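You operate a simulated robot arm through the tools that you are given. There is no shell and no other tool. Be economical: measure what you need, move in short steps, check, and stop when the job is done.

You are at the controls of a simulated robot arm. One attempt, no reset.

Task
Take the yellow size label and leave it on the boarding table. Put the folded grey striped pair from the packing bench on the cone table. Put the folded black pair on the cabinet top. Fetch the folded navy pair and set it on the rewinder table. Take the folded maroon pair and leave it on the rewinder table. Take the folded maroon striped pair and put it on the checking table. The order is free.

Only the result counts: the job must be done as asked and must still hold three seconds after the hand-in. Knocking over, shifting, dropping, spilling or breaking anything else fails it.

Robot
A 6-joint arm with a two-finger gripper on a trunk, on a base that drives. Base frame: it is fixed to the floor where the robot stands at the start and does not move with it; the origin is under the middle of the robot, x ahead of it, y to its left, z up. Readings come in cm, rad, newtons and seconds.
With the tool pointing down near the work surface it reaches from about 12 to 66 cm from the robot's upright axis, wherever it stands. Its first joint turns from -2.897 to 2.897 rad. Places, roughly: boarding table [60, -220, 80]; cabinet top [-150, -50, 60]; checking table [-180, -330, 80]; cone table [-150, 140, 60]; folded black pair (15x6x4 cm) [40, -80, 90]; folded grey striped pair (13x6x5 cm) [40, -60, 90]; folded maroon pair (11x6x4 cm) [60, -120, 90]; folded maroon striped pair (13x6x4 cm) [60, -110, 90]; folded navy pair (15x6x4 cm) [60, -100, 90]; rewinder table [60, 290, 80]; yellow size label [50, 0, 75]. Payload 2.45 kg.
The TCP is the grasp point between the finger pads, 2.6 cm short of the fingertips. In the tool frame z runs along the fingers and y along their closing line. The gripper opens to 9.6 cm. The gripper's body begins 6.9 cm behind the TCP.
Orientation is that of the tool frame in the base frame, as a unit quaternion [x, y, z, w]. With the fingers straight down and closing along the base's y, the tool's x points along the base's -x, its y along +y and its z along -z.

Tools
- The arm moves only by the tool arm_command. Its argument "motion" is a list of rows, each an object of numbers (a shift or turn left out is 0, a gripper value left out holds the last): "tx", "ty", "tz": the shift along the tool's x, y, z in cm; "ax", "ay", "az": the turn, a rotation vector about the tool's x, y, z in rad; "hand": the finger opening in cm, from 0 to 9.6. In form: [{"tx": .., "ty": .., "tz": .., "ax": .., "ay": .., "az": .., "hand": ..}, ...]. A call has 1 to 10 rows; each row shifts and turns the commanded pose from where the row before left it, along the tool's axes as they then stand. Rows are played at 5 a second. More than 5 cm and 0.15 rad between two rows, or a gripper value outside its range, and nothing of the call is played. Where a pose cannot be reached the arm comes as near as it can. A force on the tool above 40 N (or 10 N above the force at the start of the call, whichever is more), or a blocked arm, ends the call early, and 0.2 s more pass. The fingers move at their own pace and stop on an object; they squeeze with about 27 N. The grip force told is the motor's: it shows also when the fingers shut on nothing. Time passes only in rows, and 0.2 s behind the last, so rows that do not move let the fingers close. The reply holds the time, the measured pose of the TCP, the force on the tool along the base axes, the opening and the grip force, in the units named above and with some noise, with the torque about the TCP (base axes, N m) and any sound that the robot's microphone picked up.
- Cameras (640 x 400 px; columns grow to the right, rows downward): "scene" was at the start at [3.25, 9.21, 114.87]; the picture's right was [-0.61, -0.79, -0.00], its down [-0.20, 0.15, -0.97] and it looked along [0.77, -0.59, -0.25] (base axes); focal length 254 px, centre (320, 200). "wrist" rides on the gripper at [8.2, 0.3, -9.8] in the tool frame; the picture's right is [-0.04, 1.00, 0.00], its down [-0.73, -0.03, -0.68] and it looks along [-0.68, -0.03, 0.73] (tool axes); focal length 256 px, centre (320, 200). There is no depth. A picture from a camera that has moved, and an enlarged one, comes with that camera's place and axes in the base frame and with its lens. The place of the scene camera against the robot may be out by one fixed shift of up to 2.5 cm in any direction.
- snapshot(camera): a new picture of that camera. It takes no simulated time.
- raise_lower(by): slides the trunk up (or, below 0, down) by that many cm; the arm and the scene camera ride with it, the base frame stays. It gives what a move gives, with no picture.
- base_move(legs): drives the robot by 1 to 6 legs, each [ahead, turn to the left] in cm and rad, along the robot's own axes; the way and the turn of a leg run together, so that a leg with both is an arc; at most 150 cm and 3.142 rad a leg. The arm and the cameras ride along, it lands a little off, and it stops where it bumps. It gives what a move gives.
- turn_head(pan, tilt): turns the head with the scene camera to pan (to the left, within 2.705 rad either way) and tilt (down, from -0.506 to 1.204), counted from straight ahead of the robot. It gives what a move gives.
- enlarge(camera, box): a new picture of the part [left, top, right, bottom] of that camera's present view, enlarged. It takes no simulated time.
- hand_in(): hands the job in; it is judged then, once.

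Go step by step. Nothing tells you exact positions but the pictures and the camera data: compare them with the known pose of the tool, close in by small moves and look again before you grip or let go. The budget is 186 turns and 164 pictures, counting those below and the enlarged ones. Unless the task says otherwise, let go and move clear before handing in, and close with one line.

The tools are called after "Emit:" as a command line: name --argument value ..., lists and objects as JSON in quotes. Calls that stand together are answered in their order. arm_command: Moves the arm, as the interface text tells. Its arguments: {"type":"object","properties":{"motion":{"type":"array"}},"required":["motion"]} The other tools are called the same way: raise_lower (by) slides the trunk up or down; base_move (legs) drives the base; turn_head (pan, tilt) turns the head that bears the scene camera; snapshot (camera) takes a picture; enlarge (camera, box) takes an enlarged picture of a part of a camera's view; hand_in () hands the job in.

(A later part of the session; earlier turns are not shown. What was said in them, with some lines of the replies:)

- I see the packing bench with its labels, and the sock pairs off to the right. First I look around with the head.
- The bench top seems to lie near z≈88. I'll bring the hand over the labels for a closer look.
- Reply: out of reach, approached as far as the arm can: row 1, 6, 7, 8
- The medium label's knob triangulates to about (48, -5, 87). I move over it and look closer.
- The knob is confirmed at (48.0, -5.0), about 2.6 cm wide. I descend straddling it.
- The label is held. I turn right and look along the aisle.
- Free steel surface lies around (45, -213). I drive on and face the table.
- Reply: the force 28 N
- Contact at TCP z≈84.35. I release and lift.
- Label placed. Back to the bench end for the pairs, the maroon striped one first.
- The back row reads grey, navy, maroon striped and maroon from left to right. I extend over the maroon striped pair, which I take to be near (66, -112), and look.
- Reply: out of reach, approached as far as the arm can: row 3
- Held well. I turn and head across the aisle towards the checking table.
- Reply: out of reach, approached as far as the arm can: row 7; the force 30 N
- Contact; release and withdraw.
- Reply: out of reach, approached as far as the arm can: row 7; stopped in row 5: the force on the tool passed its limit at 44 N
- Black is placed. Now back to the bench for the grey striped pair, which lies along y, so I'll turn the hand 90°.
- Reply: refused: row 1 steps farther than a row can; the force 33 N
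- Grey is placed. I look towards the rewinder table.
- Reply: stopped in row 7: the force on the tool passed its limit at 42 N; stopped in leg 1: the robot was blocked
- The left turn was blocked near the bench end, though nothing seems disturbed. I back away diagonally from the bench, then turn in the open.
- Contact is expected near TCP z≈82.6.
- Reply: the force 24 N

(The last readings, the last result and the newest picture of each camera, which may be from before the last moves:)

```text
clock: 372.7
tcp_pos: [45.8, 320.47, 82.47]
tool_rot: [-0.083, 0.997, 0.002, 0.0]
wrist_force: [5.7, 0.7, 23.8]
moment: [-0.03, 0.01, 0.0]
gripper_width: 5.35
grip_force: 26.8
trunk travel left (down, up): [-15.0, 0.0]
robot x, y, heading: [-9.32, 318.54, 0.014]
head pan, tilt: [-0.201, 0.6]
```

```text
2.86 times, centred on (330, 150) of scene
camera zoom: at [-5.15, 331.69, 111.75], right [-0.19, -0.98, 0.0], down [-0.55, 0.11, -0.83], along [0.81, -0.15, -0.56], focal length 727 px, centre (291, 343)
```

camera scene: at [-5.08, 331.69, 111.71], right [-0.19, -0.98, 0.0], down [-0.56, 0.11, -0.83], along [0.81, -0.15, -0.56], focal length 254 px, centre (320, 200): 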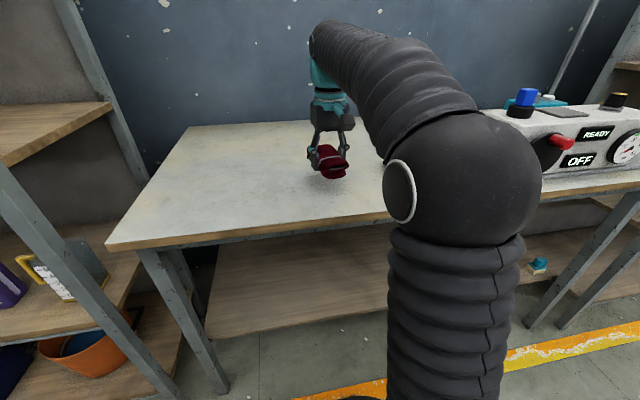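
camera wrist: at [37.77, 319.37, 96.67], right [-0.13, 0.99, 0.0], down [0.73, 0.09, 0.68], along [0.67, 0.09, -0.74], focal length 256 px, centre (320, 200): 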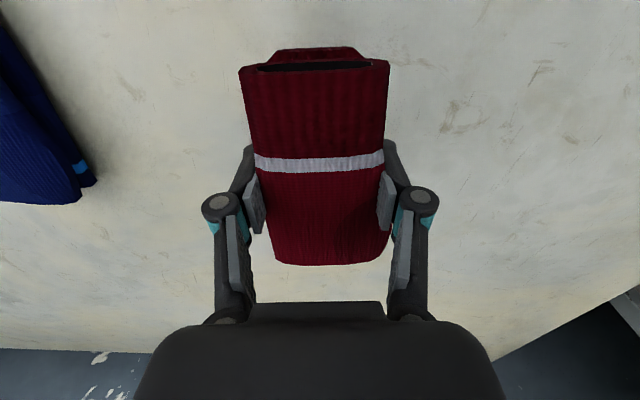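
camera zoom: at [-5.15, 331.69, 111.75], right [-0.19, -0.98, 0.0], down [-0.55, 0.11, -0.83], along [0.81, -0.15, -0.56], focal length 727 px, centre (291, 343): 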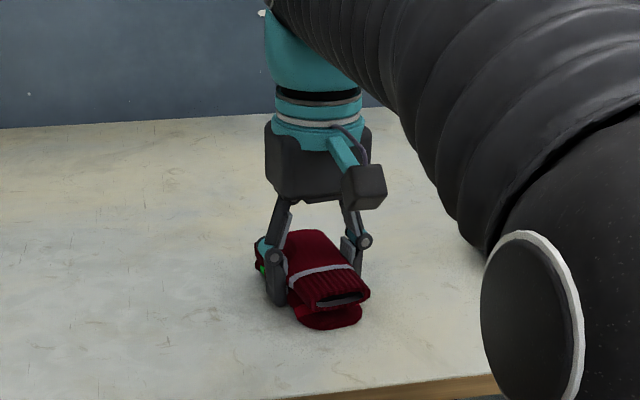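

Emit:
arm_command --motion '[{"tz": -0.2}, {"hand": 7.8}, {}, {"tz": -3}, {"tz": -4}, {"tz": -4}, {"tz": -3}, {"tx": 5}, {"tx": 5}, {"tx": 5}]'

Emit:
arm_command --motion '[{"tx": 4}, {"tx": 3}]'

Emit:
snapshot --camera "scene"

Emit:
snapshot --camera "wrist"

```text
clock: 374.9
tcp_pos: [31.13, 318.02, 96.5]
tool_rot: [-0.083, 0.997, 0.003, -0.004]
wrist_force: [1.4, 0.4, -0.5]
moment: [0.0, 0.09, 0.0]
gripper_width: 7.82
grip_force: 0.0
trunk travel left (down, up): [-15.0, 0.0]
robot x, y, heading: [-9.3, 318.45, 0.009]
head pan, tilt: [-0.201, 0.6]
```

```text
clock: 375.5
tcp_pos: [24.12, 316.82, 96.52]
tool_rot: [-0.084, 0.996, 0.002, -0.003]
wrist_force: [1.2, 0.3, 0.8]
moment: [0.01, 0.03, -0.01]
gripper_width: 7.81
grip_force: 0.0
trunk travel left (down, up): [-15.0, 0.0]
robot x, y, heading: [-9.55, 318.68, 0.012]
head pan, tilt: [-0.201, 0.6]
```

```text
57 pictures are left
camera scene: at [-5.05, 331.68, 111.71], right [-0.19, -0.98, 0.0], down [-0.56, 0.11, -0.82], along [0.81, -0.15, -0.57], focal length 254 px, centre (320, 200)
```

scene: 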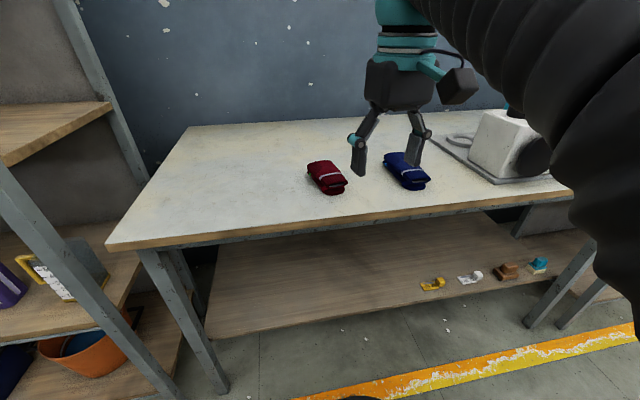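

```text
56 pictures are left
camera wrist: at [16.09, 315.74, 106.41], right [-0.13, 0.99, 0.0], down [0.73, 0.09, 0.68], along [0.67, 0.09, -0.74], focal length 256 px, centre (320, 200)
```

wrist: 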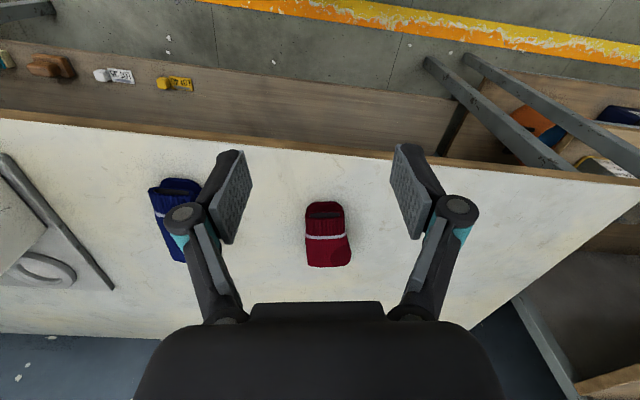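

All six items are in place and the gripper is clear of everything, so I hand in.

Emit:
hand_in

```text
The job is handed in.
```

All six items are where you asked and the job is handed in; one base turn was blocked near the packing bench on the last trip, but nothing looked moved in the pictures I took right after.
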